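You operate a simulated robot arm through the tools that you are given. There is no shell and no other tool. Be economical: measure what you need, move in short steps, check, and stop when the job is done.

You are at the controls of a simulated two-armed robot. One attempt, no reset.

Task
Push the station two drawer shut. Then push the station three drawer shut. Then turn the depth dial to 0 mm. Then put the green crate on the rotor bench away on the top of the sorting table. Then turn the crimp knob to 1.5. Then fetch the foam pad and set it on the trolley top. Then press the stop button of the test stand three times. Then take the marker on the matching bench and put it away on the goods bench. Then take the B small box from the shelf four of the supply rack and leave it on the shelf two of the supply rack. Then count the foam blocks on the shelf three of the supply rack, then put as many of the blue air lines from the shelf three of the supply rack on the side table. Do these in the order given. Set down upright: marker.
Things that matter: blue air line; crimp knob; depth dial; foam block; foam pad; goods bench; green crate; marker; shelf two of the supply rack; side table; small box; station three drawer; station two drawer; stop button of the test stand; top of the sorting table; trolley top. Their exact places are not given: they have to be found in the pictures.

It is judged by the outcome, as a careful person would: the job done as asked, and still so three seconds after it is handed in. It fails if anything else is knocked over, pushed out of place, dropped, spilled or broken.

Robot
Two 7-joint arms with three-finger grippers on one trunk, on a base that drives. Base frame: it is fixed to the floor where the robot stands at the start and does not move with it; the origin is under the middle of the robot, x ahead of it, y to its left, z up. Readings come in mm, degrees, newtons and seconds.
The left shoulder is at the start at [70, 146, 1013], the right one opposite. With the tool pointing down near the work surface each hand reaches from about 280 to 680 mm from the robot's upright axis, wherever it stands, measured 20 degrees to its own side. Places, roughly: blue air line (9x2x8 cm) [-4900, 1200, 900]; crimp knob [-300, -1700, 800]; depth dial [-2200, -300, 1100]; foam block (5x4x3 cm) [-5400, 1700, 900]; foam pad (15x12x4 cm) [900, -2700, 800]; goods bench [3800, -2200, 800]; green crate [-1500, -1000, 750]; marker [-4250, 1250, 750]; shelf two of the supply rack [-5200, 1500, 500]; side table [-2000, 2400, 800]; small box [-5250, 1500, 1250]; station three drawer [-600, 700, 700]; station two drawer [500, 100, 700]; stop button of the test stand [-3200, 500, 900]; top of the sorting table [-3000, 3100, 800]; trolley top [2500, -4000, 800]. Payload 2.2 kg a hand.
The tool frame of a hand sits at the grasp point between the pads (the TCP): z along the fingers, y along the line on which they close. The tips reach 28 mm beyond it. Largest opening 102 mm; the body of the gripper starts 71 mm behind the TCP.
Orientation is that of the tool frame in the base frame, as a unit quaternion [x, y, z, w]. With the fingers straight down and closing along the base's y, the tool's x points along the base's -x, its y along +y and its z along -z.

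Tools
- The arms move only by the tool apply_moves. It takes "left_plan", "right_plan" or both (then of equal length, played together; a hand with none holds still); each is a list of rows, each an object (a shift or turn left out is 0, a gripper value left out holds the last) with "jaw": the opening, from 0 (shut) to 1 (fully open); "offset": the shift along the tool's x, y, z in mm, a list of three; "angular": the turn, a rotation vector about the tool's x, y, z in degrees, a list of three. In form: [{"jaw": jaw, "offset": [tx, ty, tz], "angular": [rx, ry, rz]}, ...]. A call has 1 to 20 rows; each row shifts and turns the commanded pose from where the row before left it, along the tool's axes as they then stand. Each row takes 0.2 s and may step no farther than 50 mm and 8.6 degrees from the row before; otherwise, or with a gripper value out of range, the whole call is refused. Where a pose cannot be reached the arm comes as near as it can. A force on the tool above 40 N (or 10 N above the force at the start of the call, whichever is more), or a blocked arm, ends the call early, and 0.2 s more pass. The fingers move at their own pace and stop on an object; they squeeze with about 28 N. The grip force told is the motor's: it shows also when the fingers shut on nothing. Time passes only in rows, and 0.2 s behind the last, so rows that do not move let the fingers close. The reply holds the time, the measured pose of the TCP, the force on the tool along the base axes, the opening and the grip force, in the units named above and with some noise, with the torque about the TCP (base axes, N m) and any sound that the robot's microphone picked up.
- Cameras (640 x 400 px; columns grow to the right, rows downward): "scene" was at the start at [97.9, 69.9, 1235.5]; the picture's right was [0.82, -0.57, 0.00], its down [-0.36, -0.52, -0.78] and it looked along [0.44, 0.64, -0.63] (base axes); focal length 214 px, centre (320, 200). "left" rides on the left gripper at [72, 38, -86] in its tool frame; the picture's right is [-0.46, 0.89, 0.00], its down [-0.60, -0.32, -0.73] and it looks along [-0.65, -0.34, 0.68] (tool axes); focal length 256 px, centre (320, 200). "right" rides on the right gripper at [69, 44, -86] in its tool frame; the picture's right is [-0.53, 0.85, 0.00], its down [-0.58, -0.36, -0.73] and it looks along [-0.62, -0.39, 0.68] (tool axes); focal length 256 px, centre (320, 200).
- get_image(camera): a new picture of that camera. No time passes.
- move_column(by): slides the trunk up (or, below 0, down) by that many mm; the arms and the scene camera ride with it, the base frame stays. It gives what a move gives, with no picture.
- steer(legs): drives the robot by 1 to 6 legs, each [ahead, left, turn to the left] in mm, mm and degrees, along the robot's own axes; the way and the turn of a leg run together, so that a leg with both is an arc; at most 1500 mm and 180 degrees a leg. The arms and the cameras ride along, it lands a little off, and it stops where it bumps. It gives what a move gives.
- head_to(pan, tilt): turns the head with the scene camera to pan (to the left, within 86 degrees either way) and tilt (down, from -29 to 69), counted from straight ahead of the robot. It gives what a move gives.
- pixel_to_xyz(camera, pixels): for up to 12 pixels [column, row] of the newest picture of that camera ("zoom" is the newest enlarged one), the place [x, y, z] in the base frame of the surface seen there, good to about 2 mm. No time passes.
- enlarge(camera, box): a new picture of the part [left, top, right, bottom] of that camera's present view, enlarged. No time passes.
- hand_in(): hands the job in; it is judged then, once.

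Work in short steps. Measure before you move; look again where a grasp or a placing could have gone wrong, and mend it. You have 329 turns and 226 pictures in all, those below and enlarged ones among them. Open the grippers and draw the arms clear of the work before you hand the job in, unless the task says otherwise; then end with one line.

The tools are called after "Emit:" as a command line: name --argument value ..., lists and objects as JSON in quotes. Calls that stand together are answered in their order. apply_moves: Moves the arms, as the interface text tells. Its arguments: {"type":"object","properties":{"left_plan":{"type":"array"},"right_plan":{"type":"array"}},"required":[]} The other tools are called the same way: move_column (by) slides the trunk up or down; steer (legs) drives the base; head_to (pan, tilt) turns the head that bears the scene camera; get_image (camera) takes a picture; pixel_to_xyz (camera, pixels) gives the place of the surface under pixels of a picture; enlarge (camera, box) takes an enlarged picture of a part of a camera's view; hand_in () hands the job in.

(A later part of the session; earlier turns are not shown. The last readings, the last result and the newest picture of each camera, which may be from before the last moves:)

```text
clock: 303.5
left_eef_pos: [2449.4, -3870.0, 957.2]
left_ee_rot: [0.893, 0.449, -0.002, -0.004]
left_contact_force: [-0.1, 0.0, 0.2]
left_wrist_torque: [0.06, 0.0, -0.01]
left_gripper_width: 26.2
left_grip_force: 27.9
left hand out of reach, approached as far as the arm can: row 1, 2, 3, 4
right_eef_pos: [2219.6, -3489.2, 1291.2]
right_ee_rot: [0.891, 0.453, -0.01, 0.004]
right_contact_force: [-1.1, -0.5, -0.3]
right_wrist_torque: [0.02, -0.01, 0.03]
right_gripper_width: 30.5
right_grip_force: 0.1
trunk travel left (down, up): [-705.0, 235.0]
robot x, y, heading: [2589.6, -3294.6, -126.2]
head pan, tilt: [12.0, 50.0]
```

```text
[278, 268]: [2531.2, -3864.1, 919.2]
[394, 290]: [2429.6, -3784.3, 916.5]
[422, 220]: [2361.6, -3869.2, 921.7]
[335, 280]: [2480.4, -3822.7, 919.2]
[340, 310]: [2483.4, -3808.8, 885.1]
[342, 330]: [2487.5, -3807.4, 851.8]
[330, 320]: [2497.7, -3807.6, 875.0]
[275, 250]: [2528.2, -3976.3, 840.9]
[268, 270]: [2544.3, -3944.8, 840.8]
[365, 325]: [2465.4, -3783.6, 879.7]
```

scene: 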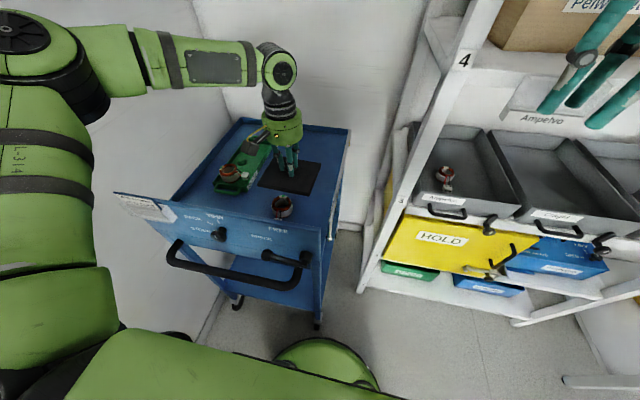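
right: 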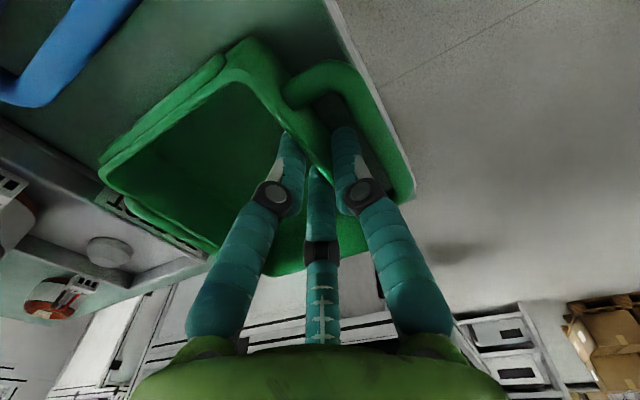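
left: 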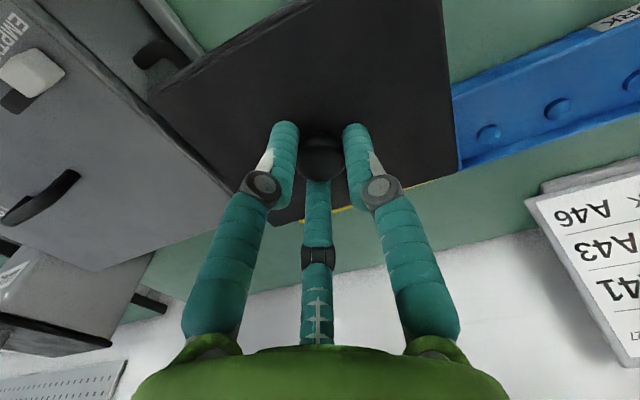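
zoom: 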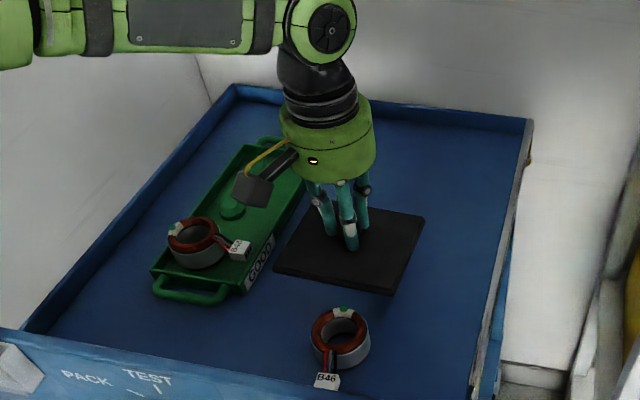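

The pad's front edge (n −1650) is only ~12 mm behind the coil; I nudge the base 15 ahead, then lower by the trunk.

Emit:
steer --legs '[[15, 0, 0]]'

Emit:
move_column --by -55

Emit:
enlarge --camera "scene" --box '[180, 90, 360, 240]'

Emit:
pixel_to_xyz --camera "zoom" --pixels '[[278, 268], [335, 280], [394, 290], [335, 270]]'

```text
clock: 304.3
left_eef_pos: [2441.3, -3880.0, 958.0]
left_ee_rot: [0.893, 0.45, -0.004, -0.002]
left_contact_force: [0.4, 0.2, -0.4]
left_wrist_torque: [-0.07, 0.02, 0.0]
left_gripper_width: 26.1
left_grip_force: 28.4
right_eef_pos: [2213.4, -3498.1, 1294.1]
right_ee_rot: [0.891, 0.454, -0.011, 0.006]
right_contact_force: [-0.2, 1.0, -0.6]
right_wrist_torque: [-0.04, 0.02, 0.02]
right_gripper_width: 30.6
right_grip_force: 0.0
trunk travel left (down, up): [-705.0, 235.0]
robot x, y, heading: [2585.0, -3310.5, -126.4]
head pan, tilt: [12.0, 50.0]
```

```text
clock: 305.2
left_eef_pos: [2439.5, -3883.0, 901.7]
left_ee_rot: [0.893, 0.45, -0.002, -0.004]
left_contact_force: [0.0, 0.1, -1.2]
left_wrist_torque: [-0.05, 0.03, 0.03]
left_gripper_width: 26.1
left_grip_force: 28.0
right_eef_pos: [2212.1, -3500.4, 1238.0]
right_ee_rot: [0.891, 0.454, -0.011, 0.006]
right_contact_force: [-0.6, -0.3, 1.0]
right_wrist_torque: [-0.02, 0.02, 0.02]
right_gripper_width: 30.7
right_grip_force: 0.0
trunk travel left (down, up): [-650.0, 290.0]
robot x, y, heading: [2583.9, -3306.8, -126.2]
head pan, tilt: [12.0, 50.0]
```

```text
2.67 times, centred on (270, 165) of scene
```

zoom: 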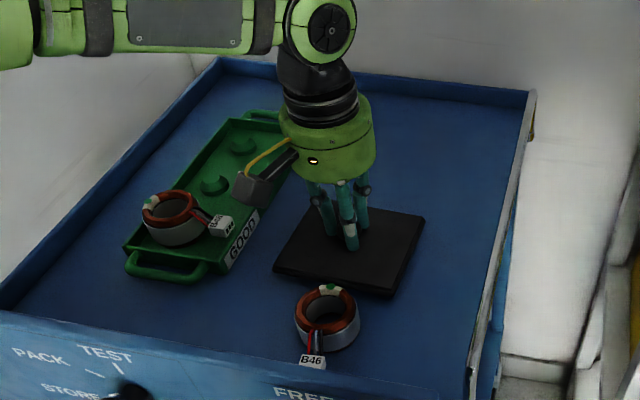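

```text
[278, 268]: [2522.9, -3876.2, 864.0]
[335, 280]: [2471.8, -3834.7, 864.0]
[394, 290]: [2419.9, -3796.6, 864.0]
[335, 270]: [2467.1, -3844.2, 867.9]
```

Pad bottom is ~13 mm above the tray. I lower 13, and release.

Emit:
move_column --by -13

Emit:
apply_moves --left_plan '[{"jaw": 0.5}, {}, {}]'

Emit:
move_column --by 60

Emit:
enlarge --camera "scene" --box '[180, 90, 360, 240]'

```text
clock: 305.8
left_eef_pos: [2440.3, -3882.5, 888.2]
left_ee_rot: [0.893, 0.45, -0.002, -0.003]
left_contact_force: [-0.1, -0.5, -0.6]
left_wrist_torque: [0.0, -0.05, -0.01]
left_gripper_width: 26.2
left_grip_force: 28.6
right_eef_pos: [2211.6, -3501.1, 1223.6]
right_ee_rot: [0.891, 0.454, -0.01, 0.005]
right_contact_force: [-0.5, -0.5, 0.4]
right_wrist_torque: [0.03, -0.03, -0.01]
right_gripper_width: 30.4
right_grip_force: 0.0
trunk travel left (down, up): [-637.0, 303.0]
robot x, y, heading: [2584.2, -3307.5, -126.2]
head pan, tilt: [12.0, 50.0]
```

```text
clock: 306.6
left_eef_pos: [2439.4, -3883.1, 889.4]
left_ee_rot: [0.893, 0.45, -0.002, -0.003]
left_contact_force: [0.6, 0.6, -0.6]
left_wrist_torque: [0.02, 0.02, -0.04]
left_gripper_width: 51.1
left_grip_force: 0.1
right_eef_pos: [2211.8, -3501.1, 1223.9]
right_ee_rot: [0.891, 0.454, -0.01, 0.005]
right_contact_force: [0.0, 0.7, -0.7]
right_wrist_torque: [-0.01, 0.02, -0.02]
right_gripper_width: 30.5
right_grip_force: 0.0
trunk travel left (down, up): [-637.0, 303.0]
robot x, y, heading: [2580.3, -3306.5, -126.3]
head pan, tilt: [12.0, 50.0]
```

```text
clock: 307.6
left_eef_pos: [2440.5, -3882.3, 948.6]
left_ee_rot: [0.893, 0.449, -0.001, -0.004]
left_contact_force: [0.3, 0.1, -1.2]
left_wrist_torque: [0.01, -0.06, 0.02]
left_gripper_width: 51.1
left_grip_force: 0.1
right_eef_pos: [2211.6, -3500.9, 1283.9]
right_ee_rot: [0.891, 0.453, -0.01, 0.005]
right_contact_force: [0.1, -1.5, -0.4]
right_wrist_torque: [0.0, 0.01, -0.03]
right_gripper_width: 30.5
right_grip_force: 0.0
trunk travel left (down, up): [-697.0, 243.0]
robot x, y, heading: [2583.5, -3312.4, -126.2]
head pan, tilt: [12.0, 50.0]
```

```text
2.67 times, centred on (270, 165) of scene
```

zoom: 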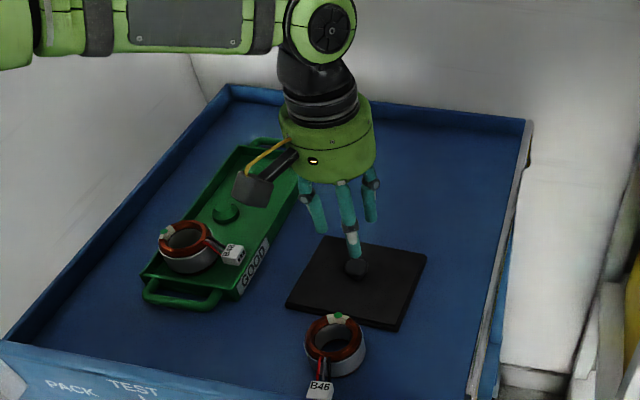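

The pad lies on the trolley. Next the test stand stop button near [-3200,500,900]. I raise the trunk, back out, turn and drive back down the aisle.

Emit:
move_column --by 150

Emit:
steer --legs '[[-500, 0, 0], [0, 0, -89.6], [1500, 0, 0]]'

Emit:
head_to --pan 0 --tilt 15

Emit:
get_image --camera "scene"

```text
clock: 309.4
left_eef_pos: [2439.3, -3882.9, 1099.0]
left_ee_rot: [0.893, 0.45, -0.002, -0.003]
left_contact_force: [-0.1, -0.2, 0.1]
left_wrist_torque: [0.02, 0.0, 0.0]
left_gripper_width: 51.0
left_grip_force: 0.0
right_eef_pos: [2210.8, -3500.5, 1434.0]
right_ee_rot: [0.891, 0.454, -0.011, 0.005]
right_contact_force: [0.1, 0.2, -0.6]
right_wrist_torque: [-0.01, 0.03, 0.02]
right_gripper_width: 30.7
right_grip_force: 0.2
trunk travel left (down, up): [-847.0, 93.0]
robot x, y, heading: [2582.7, -3302.8, -126.5]
head pan, tilt: [12.0, 50.0]
```

```text
clock: 323.2
left_eef_pos: [1061.7, -1885.2, 1098.7]
left_ee_rot: [0.95, -0.312, 0.002, -0.004]
left_contact_force: [-0.1, 0.1, -0.6]
left_wrist_torque: [-0.04, -0.01, 0.0]
left_gripper_width: 50.8
left_grip_force: 0.0
right_eef_pos: [1442.5, -1654.9, 1434.2]
right_ee_rot: [0.952, -0.307, -0.012, -0.004]
right_contact_force: [0.4, -0.3, -0.2]
right_wrist_torque: [0.06, 0.01, 0.0]
right_gripper_width: 30.7
right_grip_force: 0.0
trunk travel left (down, up): [-847.0, 93.0]
robot x, y, heading: [1640.4, -2028.5, 143.9]
head pan, tilt: [12.0, 50.0]
```

```text
clock: 324.2
left_eef_pos: [1060.4, -1885.4, 1098.9]
left_ee_rot: [0.95, -0.312, 0.002, -0.005]
left_contact_force: [0.7, -0.1, -0.1]
left_wrist_torque: [-0.02, -0.01, -0.01]
left_gripper_width: 51.1
left_grip_force: 0.0
right_eef_pos: [1441.9, -1653.2, 1434.3]
right_ee_rot: [0.952, -0.306, -0.011, -0.004]
right_contact_force: [-0.1, -0.1, -0.8]
right_wrist_torque: [0.0, 0.03, 0.02]
right_gripper_width: 30.6
right_grip_force: 0.1
trunk travel left (down, up): [-847.0, 93.0]
robot x, y, heading: [1634.8, -2025.9, 144.1]
head pan, tilt: [0.0, 15.0]
```

```text
99 pictures are left
```

scene: 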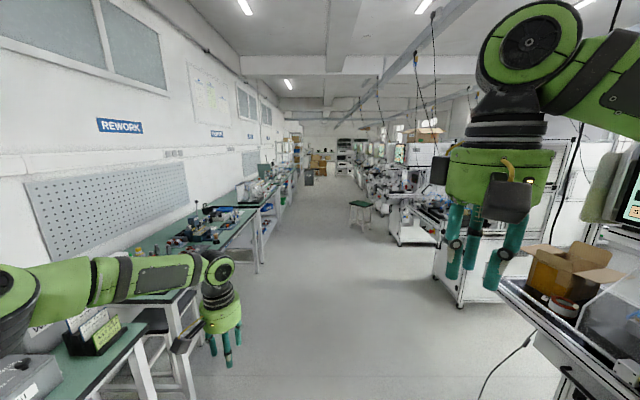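

Clear aisle. I drive 4500 further and look left.

Emit:
steer --legs '[[1500, 0, 0], [1500, 0, 0], [1400, 0, 0]]'

Emit:
head_to --pan 40 --tilt 20

Emit:
get_image --camera "scene"

```text
clock: 345.3
left_eef_pos: [-2449.2, 821.3, 1098.8]
left_ee_rot: [0.943, -0.332, 0.001, -0.004]
left_contact_force: [-0.1, 0.2, 0.0]
left_wrist_torque: [-0.02, 0.03, -0.02]
left_gripper_width: 50.8
left_grip_force: 0.0
right_eef_pos: [-2059.7, 1035.5, 1434.1]
right_ee_rot: [0.945, -0.326, -0.012, -0.004]
right_contact_force: [-0.4, -0.5, 0.3]
right_wrist_torque: [0.0, 0.0, 0.0]
right_gripper_width: 30.6
right_grip_force: 0.1
trunk travel left (down, up): [-847.0, 93.0]
robot x, y, heading: [-1882.1, 656.3, 142.0]
head pan, tilt: [0.0, 15.0]
```

```text
clock: 346.4
left_eef_pos: [-2450.2, 820.6, 1098.3]
left_ee_rot: [0.944, -0.331, 0.002, -0.004]
left_contact_force: [0.8, -1.0, 0.7]
left_wrist_torque: [0.06, -0.02, -0.01]
left_gripper_width: 50.7
left_grip_force: 0.1
right_eef_pos: [-2059.6, 1036.1, 1433.9]
right_ee_rot: [0.945, -0.326, -0.011, -0.004]
right_contact_force: [-0.1, 0.1, 0.4]
right_wrist_torque: [-0.01, 0.02, 0.03]
right_gripper_width: 30.6
right_grip_force: 0.1
trunk travel left (down, up): [-847.0, 93.0]
robot x, y, heading: [-1879.9, 655.2, 141.7]
head pan, tilt: [40.0, 20.0]
```

```text
98 pictures are left
```

scene: 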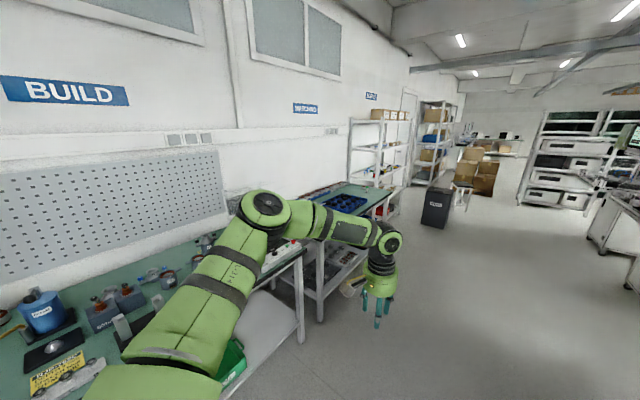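

The test stand is hidden behind the arm on the next bench. I drive 800 on and turn to face it.

Emit:
steer --legs '[[820, 0, 0], [0, 0, 92.4]]'

Emit:
move_column --by -297

Emit:
head_to --pan 0 --tilt 30

Emit:
get_image --camera "scene"

```text
clock: 354.7
left_eef_pos: [-2662.0, 590.1, 1100.5]
left_ee_rot: [0.89, 0.456, -0.002, -0.003]
left_contact_force: [0.5, 0.0, -0.4]
left_wrist_torque: [0.01, 0.03, 0.0]
left_gripper_width: 51.0
left_grip_force: 0.0
right_eef_pos: [-2896.4, 969.8, 1434.1]
right_ee_rot: [0.888, 0.46, -0.011, 0.005]
right_contact_force: [-1.0, 0.4, -0.1]
right_wrist_torque: [-0.02, 0.0, 0.02]
right_gripper_width: 30.5
right_grip_force: 0.1
trunk travel left (down, up): [-847.0, 93.0]
robot x, y, heading: [-2527.2, 1168.1, -125.2]
head pan, tilt: [40.0, 20.0]
```

```text
clock: 357.7
left_eef_pos: [-2662.2, 589.8, 802.9]
left_ee_rot: [0.89, 0.456, -0.002, -0.004]
left_contact_force: [0.9, -0.4, 0.2]
left_wrist_torque: [0.0, -0.01, 0.02]
left_gripper_width: 51.0
left_grip_force: 0.0
right_eef_pos: [-2896.4, 969.4, 1136.8]
right_ee_rot: [0.888, 0.461, -0.011, 0.006]
right_contact_force: [-0.4, -0.2, 0.7]
right_wrist_torque: [-0.02, 0.04, 0.02]
right_gripper_width: 30.7
right_grip_force: 0.0
trunk travel left (down, up): [-550.0, 390.0]
robot x, y, heading: [-2528.1, 1168.0, -125.3]
head pan, tilt: [40.0, 20.0]
```

```text
clock: 358.8
left_eef_pos: [-2662.7, 590.6, 801.6]
left_ee_rot: [0.89, 0.456, -0.002, -0.004]
left_contact_force: [-0.5, 0.3, 0.2]
left_wrist_torque: [0.0, -0.02, -0.01]
left_gripper_width: 51.0
left_grip_force: 0.1
right_eef_pos: [-2896.8, 968.6, 1137.7]
right_ee_rot: [0.888, 0.46, -0.011, 0.007]
right_contact_force: [-1.2, 0.7, 0.3]
right_wrist_torque: [-0.02, 0.02, -0.04]
right_gripper_width: 30.7
right_grip_force: 0.1
trunk travel left (down, up): [-550.0, 390.0]
robot x, y, heading: [-2525.5, 1167.3, -125.5]
head pan, tilt: [0.0, 30.0]
```

```text
97 pictures are left
```

scene: 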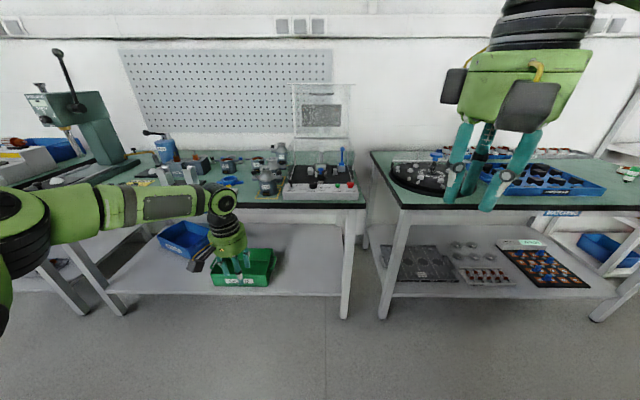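

The test stand is at (318,185). I enlarge it.

Emit:
enlarge --camera "scene" --box '[270, 130, 370, 210]'

Emit:
pixel_to_xyz --camera "scene" --pixels '[[350, 184], [340, 186], [312, 184], [320, 207], [320, 196], [320, 120]]'

```text
5.00 times, centred on (320, 170) of scene
```

zoom: 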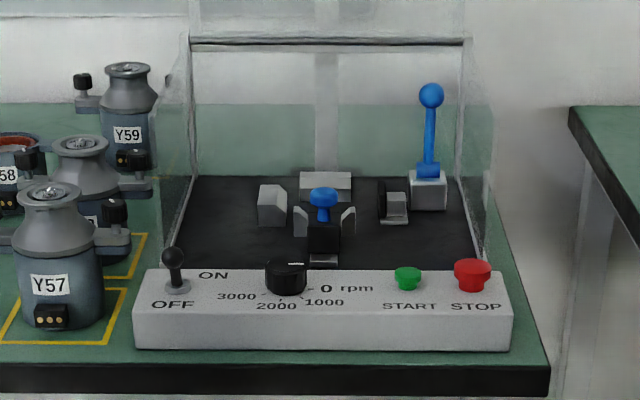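

```text
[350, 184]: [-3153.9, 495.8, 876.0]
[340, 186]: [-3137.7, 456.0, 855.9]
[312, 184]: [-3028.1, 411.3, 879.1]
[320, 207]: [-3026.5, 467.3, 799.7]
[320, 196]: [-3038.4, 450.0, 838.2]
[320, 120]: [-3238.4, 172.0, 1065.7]
```

The red STOP button is at zoom (472,272). I measure it and raise the left hand before driving in.

Emit:
pixel_to_xyz --camera "zoom" --pixels '[[472, 264], [472, 270], [458, 268], [486, 268], [472, 285], [408, 270], [440, 290], [500, 320]]'

Emit:
apply_moves --left_plan '[{"offset": [20, 0, -40]}, {"offset": [20, 0, -40]}, {"offset": [20, 0, -40]}, {"offset": [20, 0, -40]}, {"offset": [20, 0, -40]}, {"offset": [0, 0, -45]}, {}]'

```text
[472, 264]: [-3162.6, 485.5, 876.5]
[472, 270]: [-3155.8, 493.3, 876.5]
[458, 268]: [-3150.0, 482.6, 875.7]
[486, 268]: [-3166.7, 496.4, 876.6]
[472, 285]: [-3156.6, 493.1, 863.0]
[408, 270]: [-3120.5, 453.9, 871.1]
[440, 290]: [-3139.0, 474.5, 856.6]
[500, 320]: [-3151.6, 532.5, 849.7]
```

```text
clock: 360.4
left_eef_pos: [-2602.5, 667.6, 1047.8]
left_ee_rot: [0.89, 0.456, -0.001, -0.004]
left_contact_force: [0.6, -0.5, 1.1]
left_wrist_torque: [-0.02, -0.01, 0.01]
left_gripper_width: 51.0
left_grip_force: 0.0
right_eef_pos: [-2896.8, 968.5, 1137.4]
right_ee_rot: [0.888, 0.46, -0.01, 0.005]
right_contact_force: [-0.7, -0.3, -0.3]
right_wrist_torque: [0.05, 0.01, 0.04]
right_gripper_width: 30.9
right_grip_force: 0.1
trunk travel left (down, up): [-550.0, 390.0]
robot x, y, heading: [-2528.6, 1171.1, -125.6]
head pan, tilt: [0.0, 30.0]
```

Button top centre (−3158,490,876). I close the right jaw and drive ahead 450.

Emit:
steer --legs '[[450, 0, 0]]'

Emit:
apply_moves --right_plan '[{"jaw": 0, "offset": [0, 0, 40]}, {"offset": [0, 0, 40]}, {"offset": [0, 0, 40]}, {}]'

```text
clock: 363.1
left_eef_pos: [-2862.3, 302.1, 1047.4]
left_ee_rot: [0.89, 0.456, -0.002, -0.004]
left_contact_force: [-0.2, 0.8, 0.8]
left_wrist_torque: [-0.01, 0.0, -0.02]
left_gripper_width: 51.2
left_grip_force: 0.1
right_eef_pos: [-3155.1, 603.8, 1138.0]
right_ee_rot: [0.887, 0.461, -0.011, 0.005]
right_contact_force: [-0.4, 0.4, -0.6]
right_wrist_torque: [-0.03, 0.03, 0.05]
right_gripper_width: 30.7
right_grip_force: 0.0
trunk travel left (down, up): [-550.0, 390.0]
robot x, y, heading: [-2786.5, 799.4, -125.4]
head pan, tilt: [0.0, 30.0]
```

```text
clock: 364.1
left_eef_pos: [-2862.1, 302.4, 1049.0]
left_ee_rot: [0.89, 0.456, -0.003, -0.004]
left_contact_force: [-1.2, 0.4, 0.4]
left_wrist_torque: [0.03, -0.01, -0.01]
left_gripper_width: 51.1
left_grip_force: 0.1
right_eef_pos: [-3158.1, 601.1, 1015.0]
right_ee_rot: [0.888, 0.46, -0.01, 0.006]
right_contact_force: [0.0, -0.1, -0.4]
right_wrist_torque: [-0.02, 0.02, 0.04]
right_gripper_width: 1.9
right_grip_force: 28.0
trunk travel left (down, up): [-550.0, 390.0]
robot x, y, heading: [-2787.2, 802.0, -125.0]
head pan, tilt: [0.0, 30.0]
```

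I move above the button and descend to about 8 mm above it.

Emit:
apply_moves --right_plan '[{"offset": [-45, 32, 0], "angular": [0, 1.3, 0]}, {"offset": [-45, 32, 0]}, {"offset": [0, 0, 40]}, {"offset": [0, 0, 40]}, {"offset": [0, 0, 18]}, {}]'

Emit:
get_image --camera "right"

Emit:
enlarge --camera "scene" --box '[320, 150, 420, 250]'

```text
refused: row 1 steps farther than a row can; nothing moved
```

```text
95 pictures are left
```

right: 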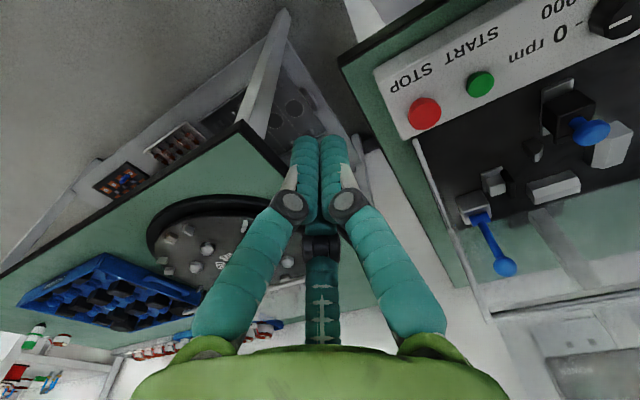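

```text
4.00 times, centred on (370, 200) of scene
```

zoom: 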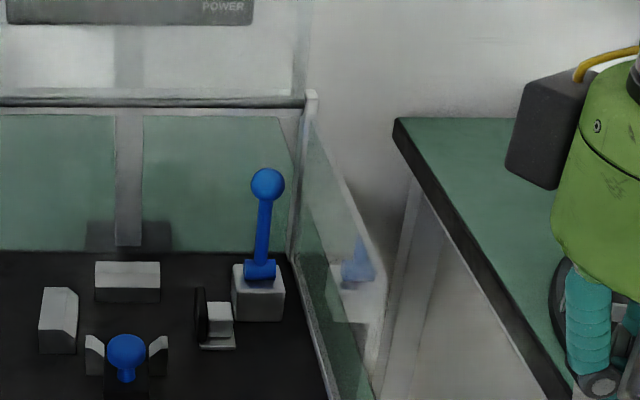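

The rows were a bit long; I repeat in smaller steps.

Emit:
apply_moves --right_plan '[{"offset": [-30, 21, 0], "angular": [0, 1.3, 0]}, {"offset": [-30, 21, 0]}, {"offset": [-30, 22, 0]}, {"offset": [0, 0, 35]}, {"offset": [0, 0, 35]}, {}]'

Emit:
get_image --camera "right"

```text
clock: 365.5
left_eef_pos: [-2861.4, 302.2, 1048.3]
left_ee_rot: [0.89, 0.457, -0.002, -0.004]
left_contact_force: [0.7, -0.5, 0.6]
left_wrist_torque: [0.02, -0.01, 0.0]
left_gripper_width: 51.1
left_grip_force: 0.0
right_eef_pos: [-3157.1, 490.8, 946.5]
right_ee_rot: [0.887, 0.461, -0.001, 0.0]
right_contact_force: [0.8, 0.6, 0.4]
right_wrist_torque: [0.02, 0.0, -0.02]
right_gripper_width: 2.0
right_grip_force: 28.3
trunk travel left (down, up): [-550.0, 390.0]
robot x, y, heading: [-2785.6, 800.1, -125.2]
head pan, tilt: [0.0, 30.0]
```

```text
93 pictures are left
```

right: 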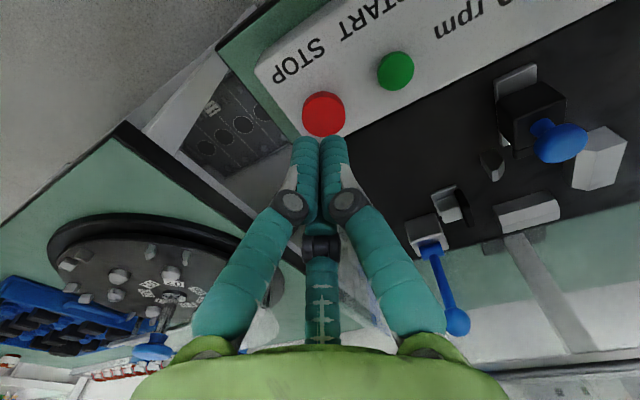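

Emit:
pixel_to_xyz --camera "right" --pixels '[[323, 105], [307, 112], [340, 112], [323, 92], [323, 128]]'

```text
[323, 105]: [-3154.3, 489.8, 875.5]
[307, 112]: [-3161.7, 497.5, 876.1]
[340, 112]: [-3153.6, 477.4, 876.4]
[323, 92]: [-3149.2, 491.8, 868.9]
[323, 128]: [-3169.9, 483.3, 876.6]
```

Aligned. First press: descend to contact and ~8 mm beyond, then lift 18 mm.

Emit:
apply_moves --right_plan '[{"offset": [-3, 0, 18]}, {"offset": [0, 0, 17]}, {"offset": [0, 0, 4]}, {"offset": [0, 0, 3]}, {"offset": [0, 0, 3]}, {"offset": [0, 0, 3]}, {"offset": [0, 0, 2]}]'

Emit:
enlarge --camera "right" --box '[260, 60, 400, 170]'

```text
clock: 367.1
left_eef_pos: [-2861.1, 302.7, 1048.4]
left_ee_rot: [0.89, 0.456, -0.002, -0.005]
left_contact_force: [-0.2, 0.0, -0.1]
left_wrist_torque: [0.03, 0.0, -0.01]
left_gripper_width: 50.9
left_grip_force: 0.1
right_eef_pos: [-3158.8, 488.4, 899.1]
right_ee_rot: [0.887, 0.461, -0.001, -0.001]
right_contact_force: [0.5, 0.1, 1.6]
right_wrist_torque: [-0.03, 0.05, -0.01]
right_gripper_width: 5.9
right_grip_force: 31.8
trunk travel left (down, up): [-550.0, 390.0]
robot x, y, heading: [-2784.8, 805.1, -125.5]
head pan, tilt: [0.0, 30.0]
```

```text
3.64 times, centred on (330, 115) of right
```

zoom: 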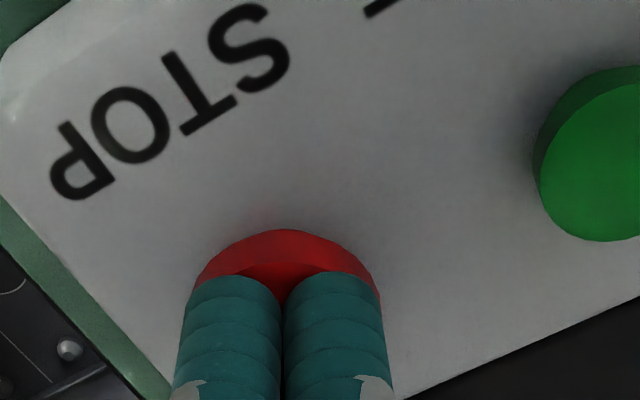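

The tips are 5 mm below the free button top with 1.6 N. I press on in 2 mm steps to find the end of travel.

Emit:
apply_moves --right_plan '[{"offset": [0, 0, 2]}, {"offset": [0, 0, 2]}, {}]'

```text
clock: 367.9
left_eef_pos: [-2860.9, 303.1, 1048.8]
left_ee_rot: [0.89, 0.456, -0.003, -0.004]
left_contact_force: [0.2, 0.2, -1.0]
left_wrist_torque: [0.03, -0.01, -0.01]
left_gripper_width: 51.0
left_grip_force: 0.2
right_eef_pos: [-3159.5, 488.3, 895.6]
right_ee_rot: [0.887, 0.461, -0.001, 0.001]
right_contact_force: [0.0, -0.3, 8.0]
right_wrist_torque: [-0.01, 0.02, 0.0]
right_gripper_width: 5.9
right_grip_force: 31.2
trunk travel left (down, up): [-550.0, 390.0]
robot x, y, heading: [-2787.5, 800.4, -125.3]
head pan, tilt: [0.0, 30.0]
heard: click
```

Click heard: press one. I lift 14 mm, and press again to the same depth.

Emit:
apply_moves --right_plan '[{"offset": [0, 0, -7]}, {"offset": [0, 0, -7]}, {}, {}]'

Emit:
apply_moves --right_plan '[{"offset": [0, 0, 5]}, {"offset": [0, 0, 5]}, {"offset": [0, 0, 4]}, {}]'

```text
clock: 368.9
left_eef_pos: [-2861.8, 302.4, 1046.3]
left_ee_rot: [0.891, 0.455, -0.002, -0.004]
left_contact_force: [0.1, 0.6, -0.4]
left_wrist_torque: [0.02, 0.02, 0.01]
left_gripper_width: 51.1
left_grip_force: 0.0
right_eef_pos: [-3158.1, 485.7, 907.9]
right_ee_rot: [0.888, 0.461, -0.001, 0.0]
right_contact_force: [-0.5, 0.2, 0.5]
right_wrist_torque: [0.0, -0.02, -0.01]
right_gripper_width: 1.9
right_grip_force: 31.0
trunk travel left (down, up): [-550.0, 390.0]
robot x, y, heading: [-2788.2, 799.3, -125.2]
head pan, tilt: [0.0, 30.0]
```

```text
clock: 369.9
left_eef_pos: [-2862.0, 303.1, 1048.4]
left_ee_rot: [0.89, 0.455, -0.003, -0.003]
left_contact_force: [0.4, -0.3, -0.7]
left_wrist_torque: [0.02, -0.02, -0.04]
left_gripper_width: 50.7
left_grip_force: 0.0
right_eef_pos: [-3159.3, 486.2, 895.1]
right_ee_rot: [0.888, 0.461, -0.002, 0.002]
right_contact_force: [-0.4, -3.0, 10.7]
right_wrist_torque: [-0.02, 0.01, 0.07]
right_gripper_width: 6.2
right_grip_force: 31.0
trunk travel left (down, up): [-550.0, 390.0]
robot x, y, heading: [-2788.5, 804.7, -125.5]
head pan, tilt: [0.0, 30.0]
heard: click
```

Second click. I lift and press a third time.

Emit:
apply_moves --right_plan '[{"offset": [0, 0, -7]}, {"offset": [0, 0, -7]}, {}, {}]'

Emit:
apply_moves --right_plan '[{"offset": [0, 0, 5]}, {"offset": [0, 0, 5]}, {"offset": [0, 0, 4]}, {}]'

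```text
clock: 370.9
left_eef_pos: [-2862.6, 302.9, 1048.1]
left_ee_rot: [0.89, 0.456, -0.002, -0.004]
left_contact_force: [0.2, -0.2, -0.1]
left_wrist_torque: [0.03, 0.03, 0.0]
left_gripper_width: 51.0
left_grip_force: 0.1
right_eef_pos: [-3160.2, 488.1, 907.0]
right_ee_rot: [0.888, 0.461, 0.0, 0.0]
right_contact_force: [0.3, 0.3, 0.1]
right_wrist_torque: [-0.01, 0.01, -0.02]
right_gripper_width: 2.1
right_grip_force: 31.6
trunk travel left (down, up): [-550.0, 390.0]
robot x, y, heading: [-2783.6, 805.3, -125.7]
head pan, tilt: [0.0, 30.0]
```

```text
clock: 371.9
left_eef_pos: [-2860.7, 303.7, 1049.1]
left_ee_rot: [0.89, 0.456, -0.003, -0.004]
left_contact_force: [-0.4, -0.2, -0.7]
left_wrist_torque: [0.02, 0.03, 0.03]
left_gripper_width: 51.0
left_grip_force: 0.0
right_eef_pos: [-3158.5, 488.4, 895.7]
right_ee_rot: [0.888, 0.461, -0.002, 0.001]
right_contact_force: [-2.4, -3.1, 11.5]
right_wrist_torque: [-0.12, 0.03, 0.06]
right_gripper_width: 6.3
right_grip_force: 31.6
trunk travel left (down, up): [-550.0, 390.0]
robot x, y, heading: [-2790.1, 803.1, -125.6]
head pan, tilt: [0.0, 30.0]
heard: click
```

Three clicks heard. I raise the right hand, back off 350 and sidestep right toward the matching bench.

Emit:
apply_moves --right_plan '[{"offset": [0, 0, -45]}, {"offset": [0, 0, -45]}, {"offset": [0, 0, -45]}, {"offset": [20, 0, -40]}, {}]'

Emit:
steer --legs '[[-350, 0, 0], [0, -1200, 0]]'

Emit:
head_to --pan 0 --tilt 30

Emit:
get_image --camera "scene"

```text
clock: 373.1
left_eef_pos: [-2863.8, 301.6, 1048.2]
left_ee_rot: [0.89, 0.456, -0.002, -0.003]
left_contact_force: [-0.5, -0.2, 0.7]
left_wrist_torque: [0.04, 0.0, -0.01]
left_gripper_width: 51.2
left_grip_force: 0.1
right_eef_pos: [-3147.2, 500.5, 1069.2]
right_ee_rot: [0.888, 0.461, 0.0, 0.001]
right_contact_force: [-0.8, 0.5, 0.7]
right_wrist_torque: [-0.01, -0.02, -0.04]
right_gripper_width: 2.0
right_grip_force: 31.3
trunk travel left (down, up): [-550.0, 390.0]
robot x, y, heading: [-2786.5, 800.8, -125.1]
head pan, tilt: [0.0, 30.0]
```

```text
clock: 381.0
left_eef_pos: [-3628.4, 1271.8, 1046.8]
left_ee_rot: [0.888, 0.459, -0.001, -0.004]
left_contact_force: [-0.3, 0.0, 0.0]
left_wrist_torque: [0.02, 0.01, 0.03]
left_gripper_width: 50.8
left_grip_force: 0.1
right_eef_pos: [-3913.0, 1468.3, 1069.1]
right_ee_rot: [0.886, 0.463, -0.001, 0.0]
right_contact_force: [-0.4, 0.3, -1.1]
right_wrist_torque: [-0.01, 0.02, -0.03]
right_gripper_width: 2.1
right_grip_force: 31.3
trunk travel left (down, up): [-550.0, 390.0]
robot x, y, heading: [-3553.5, 1772.1, -124.9]
head pan, tilt: [0.0, 30.0]
```

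```text
clock: 381.6
left_eef_pos: [-3628.4, 1272.9, 1049.1]
left_ee_rot: [0.889, 0.458, -0.003, -0.004]
left_contact_force: [-0.5, 0.4, 0.1]
left_wrist_torque: [0.0, -0.02, 0.0]
left_gripper_width: 51.0
left_grip_force: 0.0
right_eef_pos: [-3913.3, 1469.3, 1068.9]
right_ee_rot: [0.887, 0.463, -0.001, 0.001]
right_contact_force: [-0.1, 0.0, 0.6]
right_wrist_torque: [-0.02, -0.01, -0.01]
right_gripper_width: 2.2
right_grip_force: 31.4
trunk travel left (down, up): [-550.0, 390.0]
robot x, y, heading: [-3556.6, 1775.1, -125.1]
head pan, tilt: [0.0, 30.0]
```

```text
91 pictures are left
```

scene: 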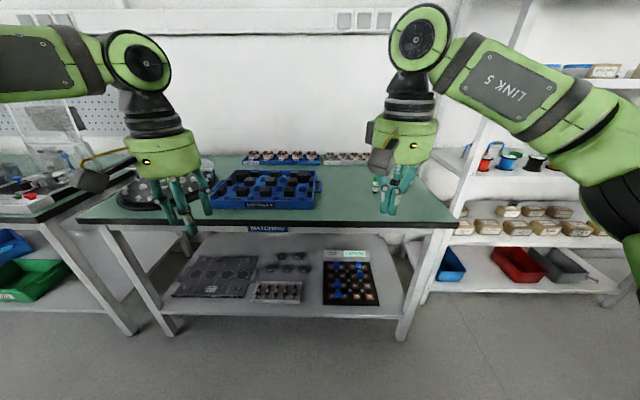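

The matching bench is ahead; the marker should be near its right part. I enlarge.

Emit:
enlarge --camera "scene" --box '[320, 140, 470, 240]'

Emit:
get_image --camera "right"

```text
4.00 times, centred on (395, 190) of scene
```

zoom: 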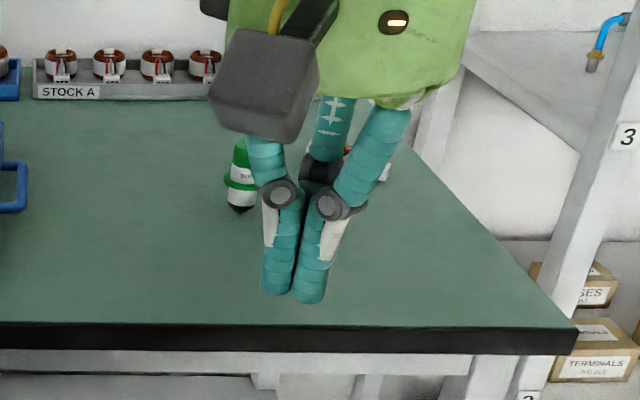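

```text
89 pictures are left
```

right: 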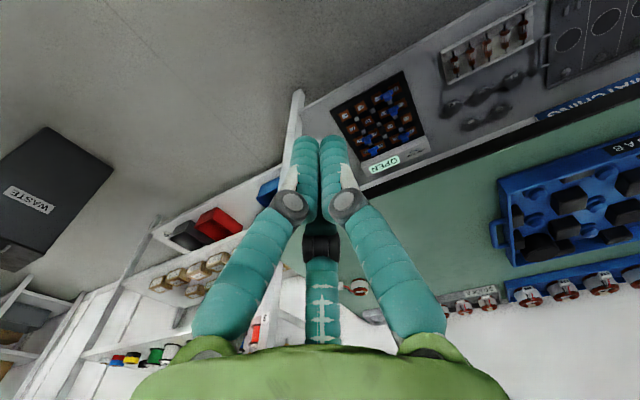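

A green-white standing object at zoom (240,180) labelled "DOT…" may be the marker. I sidestep 250 right to unblock the view.

Emit:
steer --legs '[[0, -250, -0.7]]'

Emit:
get_image --camera "scene"

Emit:
enlarge --camera "scene" --box '[250, 130, 380, 220]'

```text
clock: 383.4
left_eef_pos: [-3836.5, 1416.4, 1046.8]
left_ee_rot: [0.891, 0.454, -0.002, -0.004]
left_contact_force: [-0.2, 0.1, 0.1]
left_wrist_torque: [0.01, -0.03, 0.0]
left_gripper_width: 51.1
left_grip_force: 0.1
right_eef_pos: [-4119.9, 1616.9, 1069.6]
right_ee_rot: [0.889, 0.458, 0.0, -0.001]
right_contact_force: [0.2, -1.0, 1.3]
right_wrist_torque: [-0.01, -0.02, -0.04]
right_gripper_width: 1.9
right_grip_force: 31.5
trunk travel left (down, up): [-550.0, 390.0]
robot x, y, heading: [-3757.2, 1918.6, -125.9]
head pan, tilt: [0.0, 30.0]
```

```text
88 pictures are left
```

scene: 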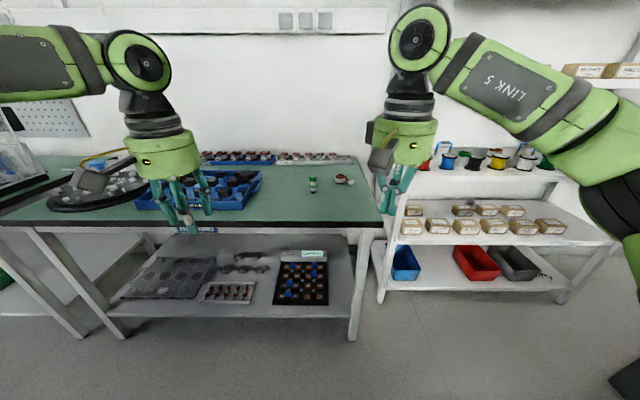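

```text
4.44 times, centred on (315, 175) of scene
```

zoom: 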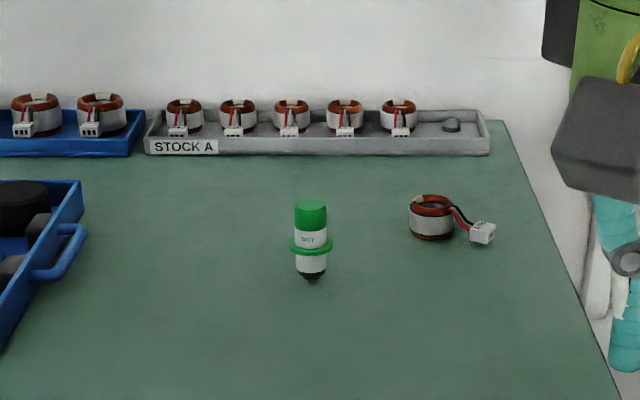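

The marker stands at scene (313,185). I measure it.

Emit:
pixel_to_xyz --camera "zoom" --pixels '[[311, 203], [311, 215], [297, 245], [328, 245], [311, 262], [311, 278], [311, 295], [330, 390], [311, 246]]'

```text
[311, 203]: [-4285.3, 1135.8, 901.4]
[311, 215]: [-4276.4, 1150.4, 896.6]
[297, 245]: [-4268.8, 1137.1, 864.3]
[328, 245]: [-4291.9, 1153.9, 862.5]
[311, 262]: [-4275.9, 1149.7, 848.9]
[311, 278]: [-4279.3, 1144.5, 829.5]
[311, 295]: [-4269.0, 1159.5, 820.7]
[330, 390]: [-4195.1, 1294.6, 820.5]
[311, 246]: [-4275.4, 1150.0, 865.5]
```

Marker centre ≈(−4281,1143), base z 820, top 903, flange at z≈864. I drive ahead 400, left 150 and bring the right hand over it.

Emit:
steer --legs '[[400, 150, 0]]'

Emit:
apply_moves --right_plan '[{"jaw": 0.5, "offset": [0, 0, 30]}, {"offset": [0, 0, 30]}, {}]'

```text
clock: 386.0
left_eef_pos: [-3952.3, 1009.0, 1048.6]
left_ee_rot: [0.893, 0.451, -0.001, -0.005]
left_contact_force: [-1.0, 0.1, -0.5]
left_wrist_torque: [0.03, 0.03, 0.0]
left_gripper_width: 51.1
left_grip_force: 0.0
right_eef_pos: [-4232.7, 1210.3, 1068.7]
right_ee_rot: [0.89, 0.455, -0.001, -0.001]
right_contact_force: [0.4, -0.2, 0.4]
right_wrist_torque: [0.0, -0.03, -0.03]
right_gripper_width: 2.3
right_grip_force: 31.7
trunk travel left (down, up): [-550.0, 390.0]
robot x, y, heading: [-3868.1, 1512.0, -126.2]
head pan, tilt: [0.0, 30.0]
```

```text
clock: 386.8
left_eef_pos: [-3951.3, 1009.2, 1047.1]
left_ee_rot: [0.893, 0.45, -0.003, -0.003]
left_contact_force: [-0.4, 0.4, 0.1]
left_wrist_torque: [0.03, 0.01, -0.02]
left_gripper_width: 51.0
left_grip_force: 0.2
right_eef_pos: [-4233.0, 1212.8, 1007.2]
right_ee_rot: [0.891, 0.455, -0.001, 0.001]
right_contact_force: [0.5, -0.2, 0.4]
right_wrist_torque: [0.01, 0.0, 0.01]
right_gripper_width: 51.1
right_grip_force: 0.0
trunk travel left (down, up): [-550.0, 390.0]
robot x, y, heading: [-3866.3, 1507.3, -126.1]
head pan, tilt: [0.0, 30.0]
```

Emit:
apply_moves --right_plan '[{"offset": [-42, 1, 0]}, {"offset": [-42, 1, 0]}, {"offset": [0, 0, 35]}, {}]'

Emit:
get_image --camera "right"

```text
clock: 387.8
left_eef_pos: [-3951.1, 1008.0, 1048.0]
left_ee_rot: [0.893, 0.449, -0.003, -0.004]
left_contact_force: [-0.1, 0.2, 0.2]
left_wrist_torque: [-0.05, 0.02, 0.02]
left_gripper_width: 50.4
left_grip_force: 0.0
right_eef_pos: [-4281.0, 1141.8, 973.9]
right_ee_rot: [0.891, 0.454, 0.0, 0.0]
right_contact_force: [0.4, -0.6, 0.4]
right_wrist_torque: [0.01, 0.0, -0.03]
right_gripper_width: 51.1
right_grip_force: 0.0
trunk travel left (down, up): [-550.0, 390.0]
robot x, y, heading: [-3872.3, 1507.5, -126.3]
head pan, tilt: [0.0, 30.0]
```

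```text
86 pictures are left
```

right: 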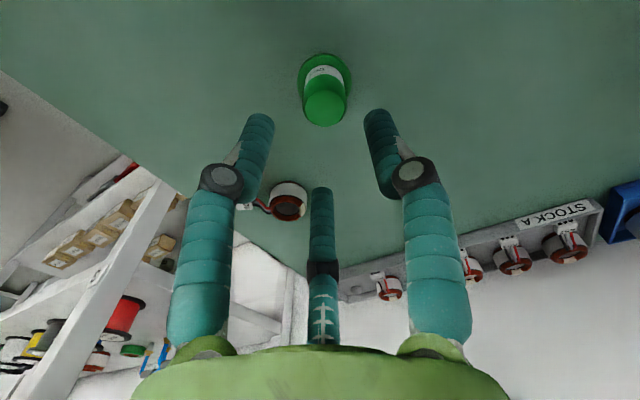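

Emit:
pixel_to_xyz --camera "right" --pixels '[[325, 108], [308, 105], [343, 105], [325, 95], [325, 122]]'

```text
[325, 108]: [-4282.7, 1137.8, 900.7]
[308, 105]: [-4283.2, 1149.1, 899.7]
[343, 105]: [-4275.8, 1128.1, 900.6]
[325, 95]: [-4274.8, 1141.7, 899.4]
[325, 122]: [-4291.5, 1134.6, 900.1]
```

Cap centre (−4282,1138). I fine-adjust, descend to z≈898 and close on the cap above the flange.

Emit:
apply_moves --right_plan '[{"offset": [-3.4, 1.2, 25]}, {"offset": [0, 0, 25]}, {"offset": [0, 0, 20]}, {"offset": [0, 0, 6]}, {"jaw": 0}, {}, {}]'

Emit:
get_image --camera "right"

```text
clock: 389.4
left_eef_pos: [-3950.8, 1008.3, 1048.3]
left_ee_rot: [0.893, 0.451, -0.001, -0.003]
left_contact_force: [-0.4, -0.3, -0.5]
left_wrist_torque: [0.02, -0.01, -0.02]
left_gripper_width: 51.0
left_grip_force: 0.0
right_eef_pos: [-4282.0, 1139.7, 896.5]
right_ee_rot: [0.891, 0.454, -0.001, 0.0]
right_contact_force: [-0.6, -0.6, 1.1]
right_wrist_torque: [-0.04, 0.05, 0.02]
right_gripper_width: 28.2
right_grip_force: 27.6
trunk travel left (down, up): [-550.0, 390.0]
robot x, y, heading: [-3867.1, 1505.9, -126.0]
head pan, tilt: [0.0, 30.0]
```

```text
85 pictures are left
```

right: 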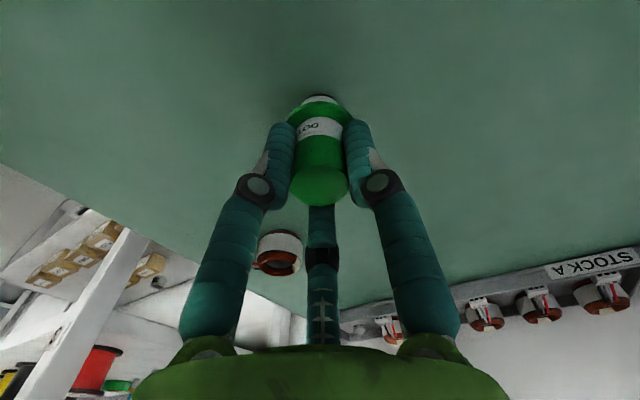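

The cap is gripped (28 mm). I lift via the trunk 200, back off, and turn toward +u for the long drive to the goods bench.

Emit:
move_column --by 200

Emit:
steer --legs '[[-420, 0, 0], [0, 0, 90.2], [1500, 0, 0], [1500, 0, 0]]'

Emit:
head_to --pan 0 --tilt 15

Emit:
get_image --camera "scene"

```text
clock: 391.6
left_eef_pos: [-3951.0, 1008.6, 1248.0]
left_ee_rot: [0.893, 0.45, -0.002, -0.003]
left_contact_force: [0.2, -0.3, -1.0]
left_wrist_torque: [0.0, 0.01, 0.0]
left_gripper_width: 51.1
left_grip_force: 0.0
right_eef_pos: [-4281.1, 1138.8, 1097.5]
right_ee_rot: [0.89, 0.455, -0.001, 0.0]
right_contact_force: [-0.4, 0.0, -0.3]
right_wrist_torque: [-0.04, 0.0, 0.02]
right_gripper_width: 28.2
right_grip_force: 28.4
trunk travel left (down, up): [-750.0, 190.0]
robot x, y, heading: [-3866.0, 1508.3, -126.2]
head pan, tilt: [0.0, 30.0]
```

```text
clock: 412.1
left_eef_pos: [-740.5, -71.3, 1248.2]
left_ee_rot: [0.323, 0.947, -0.004, -0.002]
left_contact_force: [0.0, 0.1, -0.6]
left_wrist_torque: [0.0, 0.01, -0.02]
left_gripper_width: 51.2
left_grip_force: 0.1
right_eef_pos: [-877.6, -399.3, 1098.8]
right_ee_rot: [0.318, 0.948, 0.0, 0.001]
right_contact_force: [-0.3, 0.1, -0.6]
right_wrist_torque: [0.0, 0.0, -0.01]
right_gripper_width: 28.3
right_grip_force: 27.5
trunk travel left (down, up): [-750.0, 190.0]
robot x, y, heading: [-1235.6, 23.7, -37.2]
head pan, tilt: [0.0, 30.0]
```

```text
clock: 412.8
left_eef_pos: [-740.4, -71.6, 1246.9]
left_ee_rot: [0.321, 0.947, -0.004, -0.002]
left_contact_force: [0.1, 0.5, -0.2]
left_wrist_torque: [0.0, -0.03, -0.04]
left_gripper_width: 51.4
left_grip_force: 0.0
right_eef_pos: [-876.9, -399.7, 1096.1]
right_ee_rot: [0.318, 0.948, -0.001, 0.0]
right_contact_force: [-0.1, -0.6, -1.5]
right_wrist_torque: [0.0, 0.0, -0.01]
right_gripper_width: 28.2
right_grip_force: 27.9
trunk travel left (down, up): [-750.0, 190.0]
robot x, y, heading: [-1236.1, 20.5, -37.3]
head pan, tilt: [0.0, 15.0]
```

```text
84 pictures are left
```

scene: 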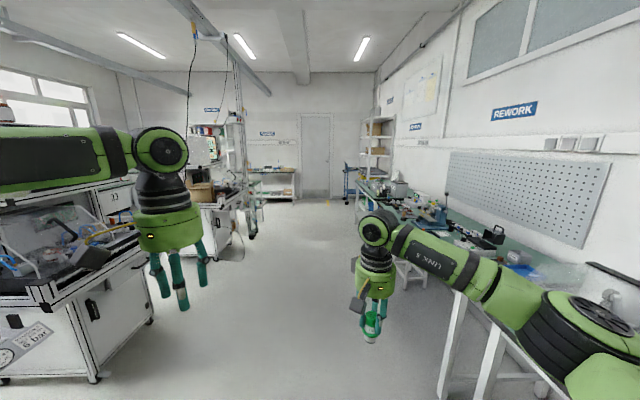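

Clear ahead; the goods bench is at (270,180) at the far end. I drive 4400 more with a small heading correction.

Emit:
steer --legs '[[0, 0, 2], [1500, 0, 0], [1500, 0, 0], [1200, 0, 0]]'

Emit:
head_to --pan 25 --tilt 20

Emit:
get_image --camera "scene"

```text
clock: 433.5
left_eef_pos: [2722.9, -2479.3, 1247.7]
left_ee_rot: [0.302, 0.953, -0.005, 0.0]
left_contact_force: [-0.8, -0.7, -0.7]
left_wrist_torque: [0.03, 0.01, -0.04]
left_gripper_width: 51.1
left_grip_force: 0.1
right_eef_pos: [2598.7, -2811.4, 1097.9]
right_ee_rot: [0.297, 0.955, -0.001, 0.0]
right_contact_force: [0.1, 0.3, -0.8]
right_wrist_torque: [-0.01, -0.03, -0.02]
right_gripper_width: 28.4
right_grip_force: 27.3
trunk travel left (down, up): [-750.0, 190.0]
robot x, y, heading: [2218.4, -2408.3, -34.8]
head pan, tilt: [0.0, 15.0]
```

```text
clock: 434.4
left_eef_pos: [2723.6, -2480.2, 1248.0]
left_ee_rot: [0.302, 0.953, -0.004, -0.001]
left_contact_force: [-0.5, 0.5, -0.2]
left_wrist_torque: [0.03, 0.01, 0.0]
left_gripper_width: 50.8
left_grip_force: 0.1
right_eef_pos: [2599.7, -2812.8, 1096.6]
right_ee_rot: [0.297, 0.955, -0.002, 0.001]
right_contact_force: [-1.0, -0.1, 0.3]
right_wrist_torque: [-0.03, -0.03, 0.01]
right_gripper_width: 28.2
right_grip_force: 27.8
trunk travel left (down, up): [-750.0, 190.0]
robot x, y, heading: [2222.7, -2409.6, -34.8]
head pan, tilt: [25.0, 20.0]
```

```text
83 pictures are left
```

scene: 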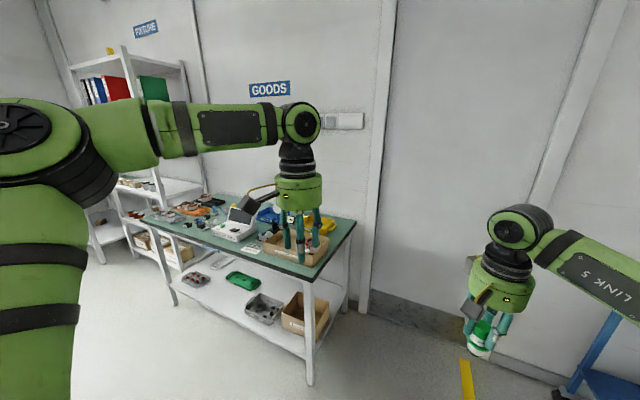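

The goods bench is at (260,235). I measure its edge and enlarge it.

Emit:
pixel_to_xyz --camera "scene" --pixels '[[310, 280], [355, 222], [150, 215], [200, 250], [265, 265], [230, 215], [345, 225], [330, 245]]'

Emit:
enlarge --camera "scene" --box '[140, 180, 360, 310]'

```text
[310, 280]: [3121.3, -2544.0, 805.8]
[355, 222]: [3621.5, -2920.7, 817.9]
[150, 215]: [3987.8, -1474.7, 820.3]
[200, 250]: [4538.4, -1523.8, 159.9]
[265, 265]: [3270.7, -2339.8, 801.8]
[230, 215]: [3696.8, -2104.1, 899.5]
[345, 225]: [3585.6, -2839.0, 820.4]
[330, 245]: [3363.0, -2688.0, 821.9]
```

```text
2.91 times, centred on (250, 245) of scene
```

zoom: 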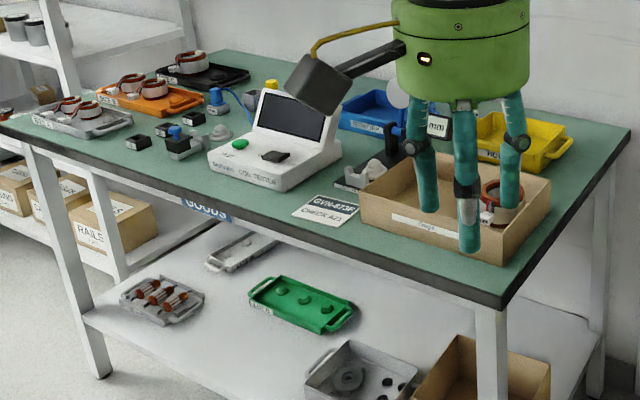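

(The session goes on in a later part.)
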